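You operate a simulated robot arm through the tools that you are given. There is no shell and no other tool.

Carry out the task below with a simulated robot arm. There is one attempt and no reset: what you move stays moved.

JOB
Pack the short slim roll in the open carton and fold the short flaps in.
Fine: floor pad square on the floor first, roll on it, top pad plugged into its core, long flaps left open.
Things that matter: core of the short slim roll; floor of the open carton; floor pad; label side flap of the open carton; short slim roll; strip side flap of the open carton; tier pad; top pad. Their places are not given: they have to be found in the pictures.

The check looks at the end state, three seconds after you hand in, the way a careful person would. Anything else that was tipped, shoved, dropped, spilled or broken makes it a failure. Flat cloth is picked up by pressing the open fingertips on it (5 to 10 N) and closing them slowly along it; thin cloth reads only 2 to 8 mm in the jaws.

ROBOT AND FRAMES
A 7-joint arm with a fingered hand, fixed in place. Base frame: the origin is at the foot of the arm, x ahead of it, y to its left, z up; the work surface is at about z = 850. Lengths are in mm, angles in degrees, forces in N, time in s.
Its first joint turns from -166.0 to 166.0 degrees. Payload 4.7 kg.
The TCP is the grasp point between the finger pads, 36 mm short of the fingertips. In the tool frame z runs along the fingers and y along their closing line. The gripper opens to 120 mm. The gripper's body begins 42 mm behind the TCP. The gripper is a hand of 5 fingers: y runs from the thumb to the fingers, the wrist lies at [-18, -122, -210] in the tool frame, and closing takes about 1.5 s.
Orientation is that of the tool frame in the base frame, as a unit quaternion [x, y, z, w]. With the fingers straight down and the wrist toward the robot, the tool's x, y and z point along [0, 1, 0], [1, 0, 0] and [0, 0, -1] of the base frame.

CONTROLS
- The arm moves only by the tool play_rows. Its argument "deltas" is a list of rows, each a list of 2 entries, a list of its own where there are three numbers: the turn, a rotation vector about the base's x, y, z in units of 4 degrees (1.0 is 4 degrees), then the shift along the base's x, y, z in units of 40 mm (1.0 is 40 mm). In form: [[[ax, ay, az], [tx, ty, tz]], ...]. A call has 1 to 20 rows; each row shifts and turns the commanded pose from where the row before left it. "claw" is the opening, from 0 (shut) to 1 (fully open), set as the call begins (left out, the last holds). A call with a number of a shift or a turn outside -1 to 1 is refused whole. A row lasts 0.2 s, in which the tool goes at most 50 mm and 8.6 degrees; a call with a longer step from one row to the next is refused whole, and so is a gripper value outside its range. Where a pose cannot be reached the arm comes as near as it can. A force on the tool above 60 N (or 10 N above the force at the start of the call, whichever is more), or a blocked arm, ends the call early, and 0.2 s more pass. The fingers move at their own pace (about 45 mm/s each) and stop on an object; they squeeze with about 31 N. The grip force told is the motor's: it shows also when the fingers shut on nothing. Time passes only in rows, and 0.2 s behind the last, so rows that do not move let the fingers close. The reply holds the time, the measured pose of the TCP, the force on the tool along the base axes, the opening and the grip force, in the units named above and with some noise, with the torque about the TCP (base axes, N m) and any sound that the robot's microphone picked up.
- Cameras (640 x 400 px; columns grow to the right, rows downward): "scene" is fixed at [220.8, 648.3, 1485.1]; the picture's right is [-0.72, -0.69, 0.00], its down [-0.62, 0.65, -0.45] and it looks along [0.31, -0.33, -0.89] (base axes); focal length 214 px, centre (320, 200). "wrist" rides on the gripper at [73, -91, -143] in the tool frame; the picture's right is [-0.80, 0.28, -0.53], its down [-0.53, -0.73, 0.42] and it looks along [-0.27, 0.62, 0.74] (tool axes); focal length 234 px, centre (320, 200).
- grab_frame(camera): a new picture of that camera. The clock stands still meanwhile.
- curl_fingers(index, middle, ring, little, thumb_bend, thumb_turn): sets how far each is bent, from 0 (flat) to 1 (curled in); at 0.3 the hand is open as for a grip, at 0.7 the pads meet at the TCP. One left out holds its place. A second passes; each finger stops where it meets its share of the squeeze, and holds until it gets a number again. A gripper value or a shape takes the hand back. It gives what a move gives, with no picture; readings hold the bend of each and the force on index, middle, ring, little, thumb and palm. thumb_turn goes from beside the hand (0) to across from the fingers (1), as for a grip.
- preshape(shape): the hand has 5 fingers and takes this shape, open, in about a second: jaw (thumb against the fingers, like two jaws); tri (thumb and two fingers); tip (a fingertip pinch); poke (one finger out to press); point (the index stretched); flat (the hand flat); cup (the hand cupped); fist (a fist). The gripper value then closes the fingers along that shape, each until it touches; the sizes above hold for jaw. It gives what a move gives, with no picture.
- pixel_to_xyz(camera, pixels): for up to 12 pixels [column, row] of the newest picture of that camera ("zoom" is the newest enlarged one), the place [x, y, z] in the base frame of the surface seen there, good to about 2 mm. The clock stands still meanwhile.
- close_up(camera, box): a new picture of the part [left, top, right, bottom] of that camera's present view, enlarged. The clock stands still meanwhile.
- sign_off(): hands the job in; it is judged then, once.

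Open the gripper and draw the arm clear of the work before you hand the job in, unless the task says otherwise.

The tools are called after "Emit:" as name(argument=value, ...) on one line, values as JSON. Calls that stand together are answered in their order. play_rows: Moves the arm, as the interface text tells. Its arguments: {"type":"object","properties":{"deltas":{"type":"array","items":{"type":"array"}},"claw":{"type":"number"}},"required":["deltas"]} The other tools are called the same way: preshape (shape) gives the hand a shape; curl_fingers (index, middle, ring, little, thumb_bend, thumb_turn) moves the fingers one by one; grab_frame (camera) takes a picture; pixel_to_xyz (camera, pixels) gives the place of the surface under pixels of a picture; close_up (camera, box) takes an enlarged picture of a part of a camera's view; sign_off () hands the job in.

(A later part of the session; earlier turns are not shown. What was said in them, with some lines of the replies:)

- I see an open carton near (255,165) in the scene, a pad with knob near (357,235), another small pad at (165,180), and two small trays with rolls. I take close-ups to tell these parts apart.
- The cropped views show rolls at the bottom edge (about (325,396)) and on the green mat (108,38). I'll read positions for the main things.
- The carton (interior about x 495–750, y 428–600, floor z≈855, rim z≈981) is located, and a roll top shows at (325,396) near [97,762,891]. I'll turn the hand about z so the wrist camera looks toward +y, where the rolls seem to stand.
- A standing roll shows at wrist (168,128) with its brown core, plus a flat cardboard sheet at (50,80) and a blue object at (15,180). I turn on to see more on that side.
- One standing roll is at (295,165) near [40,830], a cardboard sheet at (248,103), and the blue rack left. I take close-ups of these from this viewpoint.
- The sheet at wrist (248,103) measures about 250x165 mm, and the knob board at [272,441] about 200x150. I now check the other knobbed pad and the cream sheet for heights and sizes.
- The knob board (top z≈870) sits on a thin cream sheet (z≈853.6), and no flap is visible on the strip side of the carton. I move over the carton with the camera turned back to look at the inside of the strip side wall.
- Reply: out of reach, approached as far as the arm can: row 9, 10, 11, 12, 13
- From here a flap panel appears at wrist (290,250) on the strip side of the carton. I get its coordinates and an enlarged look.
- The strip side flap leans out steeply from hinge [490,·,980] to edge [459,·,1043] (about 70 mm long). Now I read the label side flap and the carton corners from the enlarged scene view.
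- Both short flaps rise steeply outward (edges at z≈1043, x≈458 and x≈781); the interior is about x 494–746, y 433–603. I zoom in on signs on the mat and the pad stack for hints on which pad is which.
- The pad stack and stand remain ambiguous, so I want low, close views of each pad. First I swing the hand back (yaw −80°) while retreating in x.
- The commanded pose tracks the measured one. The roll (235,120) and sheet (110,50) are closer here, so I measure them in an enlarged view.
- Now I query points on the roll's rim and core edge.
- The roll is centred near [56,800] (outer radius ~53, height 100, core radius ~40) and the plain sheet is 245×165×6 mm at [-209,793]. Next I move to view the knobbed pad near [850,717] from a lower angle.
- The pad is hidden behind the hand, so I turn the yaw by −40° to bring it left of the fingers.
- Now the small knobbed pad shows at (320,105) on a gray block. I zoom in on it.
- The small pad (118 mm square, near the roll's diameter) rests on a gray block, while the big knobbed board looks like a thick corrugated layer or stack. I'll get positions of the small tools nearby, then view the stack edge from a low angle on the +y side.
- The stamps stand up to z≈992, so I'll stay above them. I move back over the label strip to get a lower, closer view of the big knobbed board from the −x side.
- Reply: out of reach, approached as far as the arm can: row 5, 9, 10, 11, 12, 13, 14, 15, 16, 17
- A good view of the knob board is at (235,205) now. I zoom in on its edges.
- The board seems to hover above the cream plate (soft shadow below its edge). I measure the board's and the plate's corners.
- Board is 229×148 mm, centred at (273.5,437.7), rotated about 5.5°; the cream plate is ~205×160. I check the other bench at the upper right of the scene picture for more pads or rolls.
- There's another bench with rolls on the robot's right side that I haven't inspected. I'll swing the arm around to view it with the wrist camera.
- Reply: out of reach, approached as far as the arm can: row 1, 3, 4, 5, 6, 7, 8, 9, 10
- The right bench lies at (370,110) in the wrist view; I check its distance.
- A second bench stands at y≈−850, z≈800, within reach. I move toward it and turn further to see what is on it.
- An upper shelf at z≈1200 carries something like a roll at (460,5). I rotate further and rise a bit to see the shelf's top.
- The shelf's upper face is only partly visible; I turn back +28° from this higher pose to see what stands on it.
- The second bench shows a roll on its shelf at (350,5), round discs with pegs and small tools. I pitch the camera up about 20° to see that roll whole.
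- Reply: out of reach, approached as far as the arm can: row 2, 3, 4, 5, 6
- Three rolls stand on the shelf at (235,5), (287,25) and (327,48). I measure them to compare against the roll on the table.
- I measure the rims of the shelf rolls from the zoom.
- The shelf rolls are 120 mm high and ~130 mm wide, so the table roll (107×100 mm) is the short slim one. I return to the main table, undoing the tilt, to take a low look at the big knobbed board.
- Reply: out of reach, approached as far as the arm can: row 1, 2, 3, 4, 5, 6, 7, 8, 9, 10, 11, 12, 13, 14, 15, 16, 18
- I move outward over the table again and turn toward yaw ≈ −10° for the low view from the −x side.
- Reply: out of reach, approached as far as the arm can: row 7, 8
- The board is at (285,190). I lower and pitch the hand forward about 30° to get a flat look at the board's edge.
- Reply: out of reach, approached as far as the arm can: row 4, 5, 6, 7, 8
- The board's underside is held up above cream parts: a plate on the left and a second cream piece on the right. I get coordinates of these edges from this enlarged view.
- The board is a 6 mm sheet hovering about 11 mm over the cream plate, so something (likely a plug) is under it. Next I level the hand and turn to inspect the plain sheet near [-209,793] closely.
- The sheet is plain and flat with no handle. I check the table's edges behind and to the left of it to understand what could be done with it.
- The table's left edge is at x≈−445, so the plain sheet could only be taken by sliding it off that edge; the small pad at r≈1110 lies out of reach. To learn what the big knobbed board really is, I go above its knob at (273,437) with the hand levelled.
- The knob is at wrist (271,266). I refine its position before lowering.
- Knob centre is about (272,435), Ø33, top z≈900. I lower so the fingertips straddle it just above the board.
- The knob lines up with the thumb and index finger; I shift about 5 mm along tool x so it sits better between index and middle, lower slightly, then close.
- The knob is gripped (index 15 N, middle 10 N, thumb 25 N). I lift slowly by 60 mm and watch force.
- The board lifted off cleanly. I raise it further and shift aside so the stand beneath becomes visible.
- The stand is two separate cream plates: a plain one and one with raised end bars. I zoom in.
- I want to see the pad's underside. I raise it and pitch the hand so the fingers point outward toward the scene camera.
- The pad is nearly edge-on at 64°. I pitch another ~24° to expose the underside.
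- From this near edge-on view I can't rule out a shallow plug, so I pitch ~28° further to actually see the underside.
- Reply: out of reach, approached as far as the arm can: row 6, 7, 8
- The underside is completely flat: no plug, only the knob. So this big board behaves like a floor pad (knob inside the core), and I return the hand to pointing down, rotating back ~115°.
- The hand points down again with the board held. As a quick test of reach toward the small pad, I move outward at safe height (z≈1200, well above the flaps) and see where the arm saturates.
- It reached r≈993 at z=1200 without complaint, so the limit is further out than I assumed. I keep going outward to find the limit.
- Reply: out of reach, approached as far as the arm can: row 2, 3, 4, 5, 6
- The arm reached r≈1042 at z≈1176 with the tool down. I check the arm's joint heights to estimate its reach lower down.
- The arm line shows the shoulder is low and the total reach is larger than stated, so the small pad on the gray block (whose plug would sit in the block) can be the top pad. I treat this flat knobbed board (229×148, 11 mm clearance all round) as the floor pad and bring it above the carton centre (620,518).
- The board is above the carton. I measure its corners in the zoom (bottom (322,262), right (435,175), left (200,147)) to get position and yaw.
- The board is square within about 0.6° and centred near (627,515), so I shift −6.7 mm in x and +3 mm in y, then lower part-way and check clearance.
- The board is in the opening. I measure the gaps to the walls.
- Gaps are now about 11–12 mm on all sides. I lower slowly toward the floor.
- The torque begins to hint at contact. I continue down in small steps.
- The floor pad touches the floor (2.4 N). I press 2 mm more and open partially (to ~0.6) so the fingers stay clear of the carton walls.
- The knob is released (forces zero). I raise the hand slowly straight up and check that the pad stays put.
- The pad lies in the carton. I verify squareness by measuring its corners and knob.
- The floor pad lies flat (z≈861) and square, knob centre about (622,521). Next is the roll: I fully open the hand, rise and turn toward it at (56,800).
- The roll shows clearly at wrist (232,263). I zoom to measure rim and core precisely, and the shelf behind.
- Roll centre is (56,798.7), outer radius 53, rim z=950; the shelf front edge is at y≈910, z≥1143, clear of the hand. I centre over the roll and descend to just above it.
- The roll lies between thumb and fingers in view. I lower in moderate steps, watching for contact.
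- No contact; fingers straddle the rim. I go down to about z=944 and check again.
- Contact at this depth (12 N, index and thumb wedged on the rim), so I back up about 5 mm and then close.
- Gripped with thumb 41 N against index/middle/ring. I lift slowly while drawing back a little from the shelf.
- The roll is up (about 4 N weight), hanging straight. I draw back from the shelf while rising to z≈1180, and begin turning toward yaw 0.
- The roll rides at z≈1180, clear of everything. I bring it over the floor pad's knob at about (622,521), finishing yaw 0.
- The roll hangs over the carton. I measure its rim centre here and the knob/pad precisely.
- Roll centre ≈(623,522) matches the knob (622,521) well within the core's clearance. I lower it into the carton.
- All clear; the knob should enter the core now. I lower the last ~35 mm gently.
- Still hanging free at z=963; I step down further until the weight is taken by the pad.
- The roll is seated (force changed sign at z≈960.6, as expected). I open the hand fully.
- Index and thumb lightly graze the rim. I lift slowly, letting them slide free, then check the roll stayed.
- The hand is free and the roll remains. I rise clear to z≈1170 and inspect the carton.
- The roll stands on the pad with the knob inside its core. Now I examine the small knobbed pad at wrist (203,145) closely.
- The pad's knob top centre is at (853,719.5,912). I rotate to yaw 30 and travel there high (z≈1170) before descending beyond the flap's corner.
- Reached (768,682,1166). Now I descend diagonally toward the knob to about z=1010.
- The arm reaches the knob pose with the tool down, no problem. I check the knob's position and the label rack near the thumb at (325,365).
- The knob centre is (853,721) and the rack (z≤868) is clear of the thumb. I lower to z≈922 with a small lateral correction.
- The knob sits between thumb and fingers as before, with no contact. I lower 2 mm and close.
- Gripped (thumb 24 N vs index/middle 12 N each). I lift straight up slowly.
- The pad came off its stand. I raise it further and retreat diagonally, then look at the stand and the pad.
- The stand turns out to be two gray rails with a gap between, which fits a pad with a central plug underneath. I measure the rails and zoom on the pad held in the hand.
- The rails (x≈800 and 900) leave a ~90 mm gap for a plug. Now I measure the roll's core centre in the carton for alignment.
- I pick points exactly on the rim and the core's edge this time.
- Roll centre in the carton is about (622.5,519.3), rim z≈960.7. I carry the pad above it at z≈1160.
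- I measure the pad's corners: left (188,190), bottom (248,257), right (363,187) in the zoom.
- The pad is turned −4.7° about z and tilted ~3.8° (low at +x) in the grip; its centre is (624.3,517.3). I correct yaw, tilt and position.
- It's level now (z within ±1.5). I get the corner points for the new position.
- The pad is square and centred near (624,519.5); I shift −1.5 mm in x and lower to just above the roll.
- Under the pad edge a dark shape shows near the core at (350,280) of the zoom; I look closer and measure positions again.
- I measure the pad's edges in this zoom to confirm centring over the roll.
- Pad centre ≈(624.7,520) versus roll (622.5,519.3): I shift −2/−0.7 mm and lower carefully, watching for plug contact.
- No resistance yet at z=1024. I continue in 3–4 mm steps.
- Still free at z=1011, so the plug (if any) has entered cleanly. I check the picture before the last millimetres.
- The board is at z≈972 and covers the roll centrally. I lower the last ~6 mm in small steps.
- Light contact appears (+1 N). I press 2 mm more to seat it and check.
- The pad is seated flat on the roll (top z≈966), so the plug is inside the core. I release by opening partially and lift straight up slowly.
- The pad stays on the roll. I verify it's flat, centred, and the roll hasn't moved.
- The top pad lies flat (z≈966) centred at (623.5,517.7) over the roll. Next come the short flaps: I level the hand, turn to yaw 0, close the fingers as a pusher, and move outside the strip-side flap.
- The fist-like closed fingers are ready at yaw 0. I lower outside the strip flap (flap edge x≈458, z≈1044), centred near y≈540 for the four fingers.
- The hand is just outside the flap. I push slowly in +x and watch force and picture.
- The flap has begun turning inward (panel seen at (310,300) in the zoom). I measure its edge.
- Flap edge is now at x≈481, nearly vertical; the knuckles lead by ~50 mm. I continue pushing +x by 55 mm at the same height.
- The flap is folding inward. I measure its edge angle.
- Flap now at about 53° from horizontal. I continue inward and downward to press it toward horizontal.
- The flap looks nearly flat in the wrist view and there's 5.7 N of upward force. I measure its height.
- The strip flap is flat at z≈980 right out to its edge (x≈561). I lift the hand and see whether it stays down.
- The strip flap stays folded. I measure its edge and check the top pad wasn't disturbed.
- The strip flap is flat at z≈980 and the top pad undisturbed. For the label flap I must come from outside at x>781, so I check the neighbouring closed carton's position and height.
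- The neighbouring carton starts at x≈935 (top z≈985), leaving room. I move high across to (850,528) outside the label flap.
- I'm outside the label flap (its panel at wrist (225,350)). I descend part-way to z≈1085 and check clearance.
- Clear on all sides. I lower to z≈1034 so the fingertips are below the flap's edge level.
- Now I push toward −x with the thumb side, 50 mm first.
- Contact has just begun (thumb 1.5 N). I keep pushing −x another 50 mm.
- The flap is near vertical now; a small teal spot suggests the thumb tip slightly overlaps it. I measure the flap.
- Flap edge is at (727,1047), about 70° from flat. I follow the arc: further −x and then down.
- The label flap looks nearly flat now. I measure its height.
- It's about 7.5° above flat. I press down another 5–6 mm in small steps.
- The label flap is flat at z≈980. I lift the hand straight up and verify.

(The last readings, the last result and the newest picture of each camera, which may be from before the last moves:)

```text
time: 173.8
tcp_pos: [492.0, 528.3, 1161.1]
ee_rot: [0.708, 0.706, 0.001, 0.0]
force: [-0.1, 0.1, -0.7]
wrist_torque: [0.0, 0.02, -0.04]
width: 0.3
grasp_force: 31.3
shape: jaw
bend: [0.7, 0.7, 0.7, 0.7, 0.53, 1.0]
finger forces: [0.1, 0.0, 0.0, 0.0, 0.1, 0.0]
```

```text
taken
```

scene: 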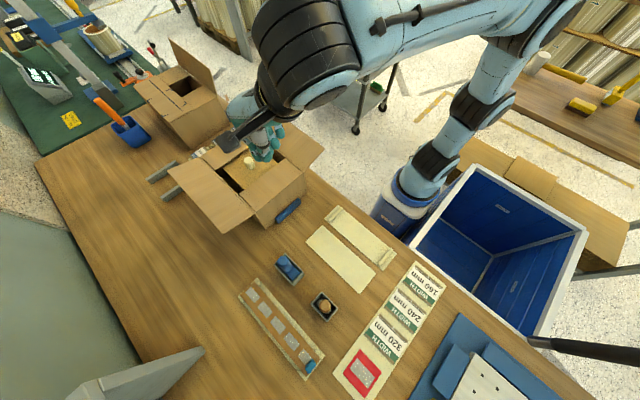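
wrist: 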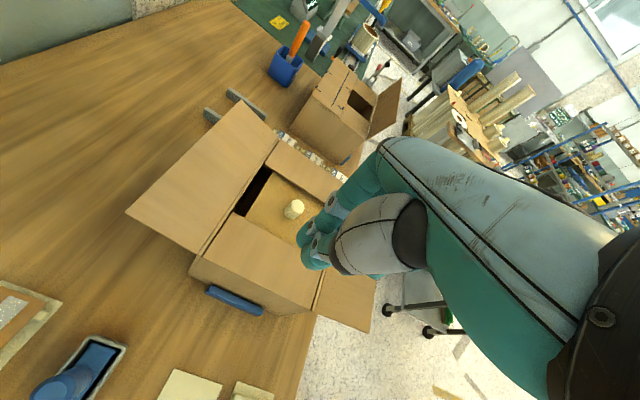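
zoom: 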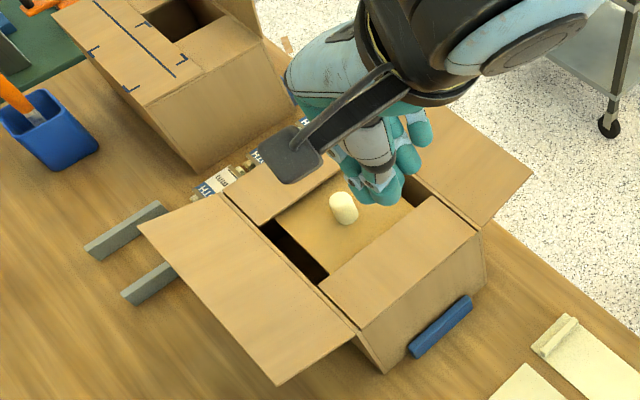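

Both short flaps are down and the long flaps remain open. I withdraw the arm clear of the work and open the hand.

Emit:
play_rows(deltas=[[[0, 0, 0], [-0.6, -0.1, 0.2]], [[0, 0, 0], [-0.6, -0.1, 0.2]], [[0, 0, 0], [-0.6, -0.1, 0.2]], [[0, 0, 0], [-0.6, -0.1, 0.2]], [[0, 0, 0], [-0.6, -0.1, 0.2]], [[0, 0, 0], [-0.6, -0.1, 0]], [[0, 0, 0], [-0.6, -0.1, 0]], [[0, 0, 0], [-0.5, -0.1, 0]], [[0, 0, 0], [0, 0, 0]]], claw=1.0)

Emit:
grab_frame(camera="scene")

Emit:
close_up(camera="scene", box=[150, 80, 330, 240])

Emit:
grab_frame(camera="wrist")

```text
time: 175.8
tcp_pos: [306.4, 494.9, 1202.0]
ee_rot: [0.708, 0.706, 0.001, -0.001]
force: [0.0, 0.5, -0.6]
wrist_torque: [-0.02, 0.03, 0.0]
width: 119.5
grasp_force: 0.0
shape: jaw
bend: [0.3, 0.3, 0.3, 0.3, 0.3, 0.98]
finger forces: [0.0, 0.0, 0.0, 0.0, 0.1, 0.1]
```

```text
taken
```

scene: 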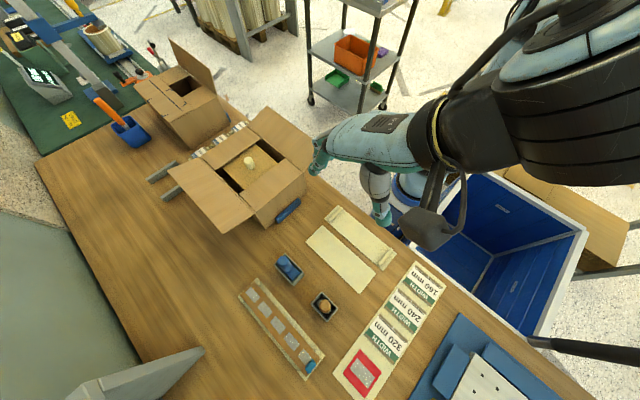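

```text
2.50 times, centred on (240, 160) of scene
```

zoom: 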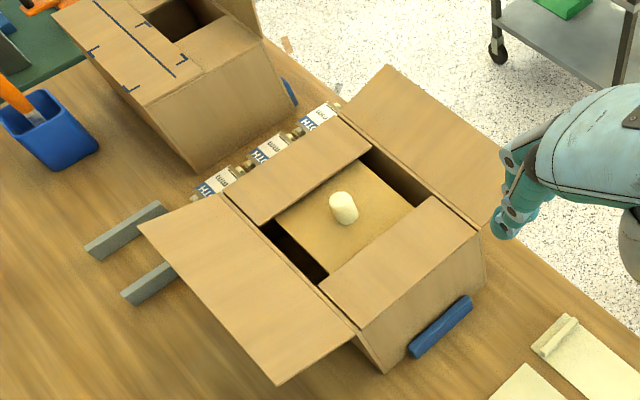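

```text
taken
```

wrist: 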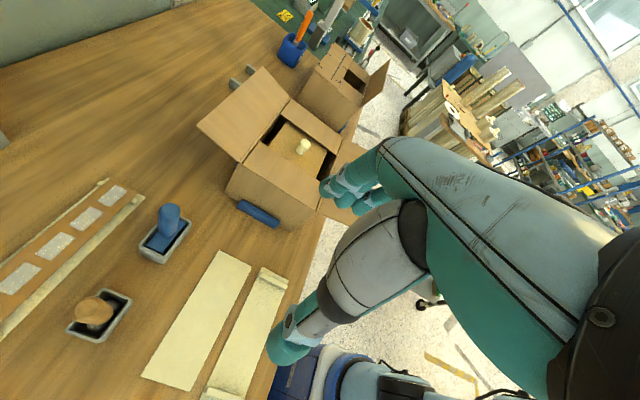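

The carton shows both short flaps folded, long flaps open and the top pad's knob in the gap. I take final measurements of flaps and pad.

Emit:
pixel_to_xyz(camera="zoom", pixels=[[262, 220], [365, 148], [300, 170], [235, 195], [330, 285], [430, 205], [360, 320], [470, 235], [290, 215], [330, 265], [400, 205], [345, 200]])

Emit:
pixel_to_xyz(camera="zoom", pixels=[[150, 225], [275, 375], [340, 325], [215, 205], [390, 75], [520, 165], [485, 222], [345, 115], [120, 228], [150, 285], [440, 330], [530, 370]])

```text
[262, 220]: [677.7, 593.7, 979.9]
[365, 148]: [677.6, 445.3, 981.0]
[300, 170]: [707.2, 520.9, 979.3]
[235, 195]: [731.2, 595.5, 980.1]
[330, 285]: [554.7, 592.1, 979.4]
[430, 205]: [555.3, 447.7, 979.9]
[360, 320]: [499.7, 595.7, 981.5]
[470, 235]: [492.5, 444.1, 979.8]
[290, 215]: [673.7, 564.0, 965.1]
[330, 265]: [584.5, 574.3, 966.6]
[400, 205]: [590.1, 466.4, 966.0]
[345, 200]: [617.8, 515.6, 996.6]
```

```text
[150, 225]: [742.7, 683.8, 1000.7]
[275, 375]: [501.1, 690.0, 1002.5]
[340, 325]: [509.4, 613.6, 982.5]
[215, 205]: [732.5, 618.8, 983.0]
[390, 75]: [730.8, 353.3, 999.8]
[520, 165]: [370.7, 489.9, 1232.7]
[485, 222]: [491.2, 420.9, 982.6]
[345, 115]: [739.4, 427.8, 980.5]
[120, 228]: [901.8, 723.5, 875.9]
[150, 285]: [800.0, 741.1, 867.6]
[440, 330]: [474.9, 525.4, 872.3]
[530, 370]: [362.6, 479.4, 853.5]
```

Everything reads as intended: both short flaps are flat at z≈980 and the long flaps are open (edges at z≈1001). The roll stands on the squared floor pad, the top pad lies flat on it at z≈966, and nothing else has moved. The hand is open and back near its start pose, so I hand the job in.

Emit:
sign_off()

```text
The job is handed in.
```

The job is handed in. The short slim roll is packed in the open carton, with both short flaps folded in and the long flaps left open.

- **Floor pad:** I used the large board with a knob and laid it flat on the carton floor, square to within about 1°. Its knob sits inside the roll's core.
- **Roll:** it stands on the floor pad, centred to within a few millimetres.
- **Top pad:** I used the small knobbed pad from the two gray rails. It lies flat on the roll, centred over the core to within about 2 mm.
- **Flaps:** both short flaps are level with the carton rim and stayed down after I let go.

Two points rest on inference:

- **Which board is the floor pad:** no label told the floor pad from the tier pad. I took the knobbed board as the floor pad because its underside is flat and it clears the walls by about 11 mm. I took the plain sheet beside the roll to be the tier pad and left it where it was.
- **The top pad's plug:** I never saw its underside. It was clearly heavier than the larger floor pad and seated flush on the roll without catching, so I believe the plug is in the core.

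I saw nothing else knocked or shifted. The hand is open and drawn back near its starting position.
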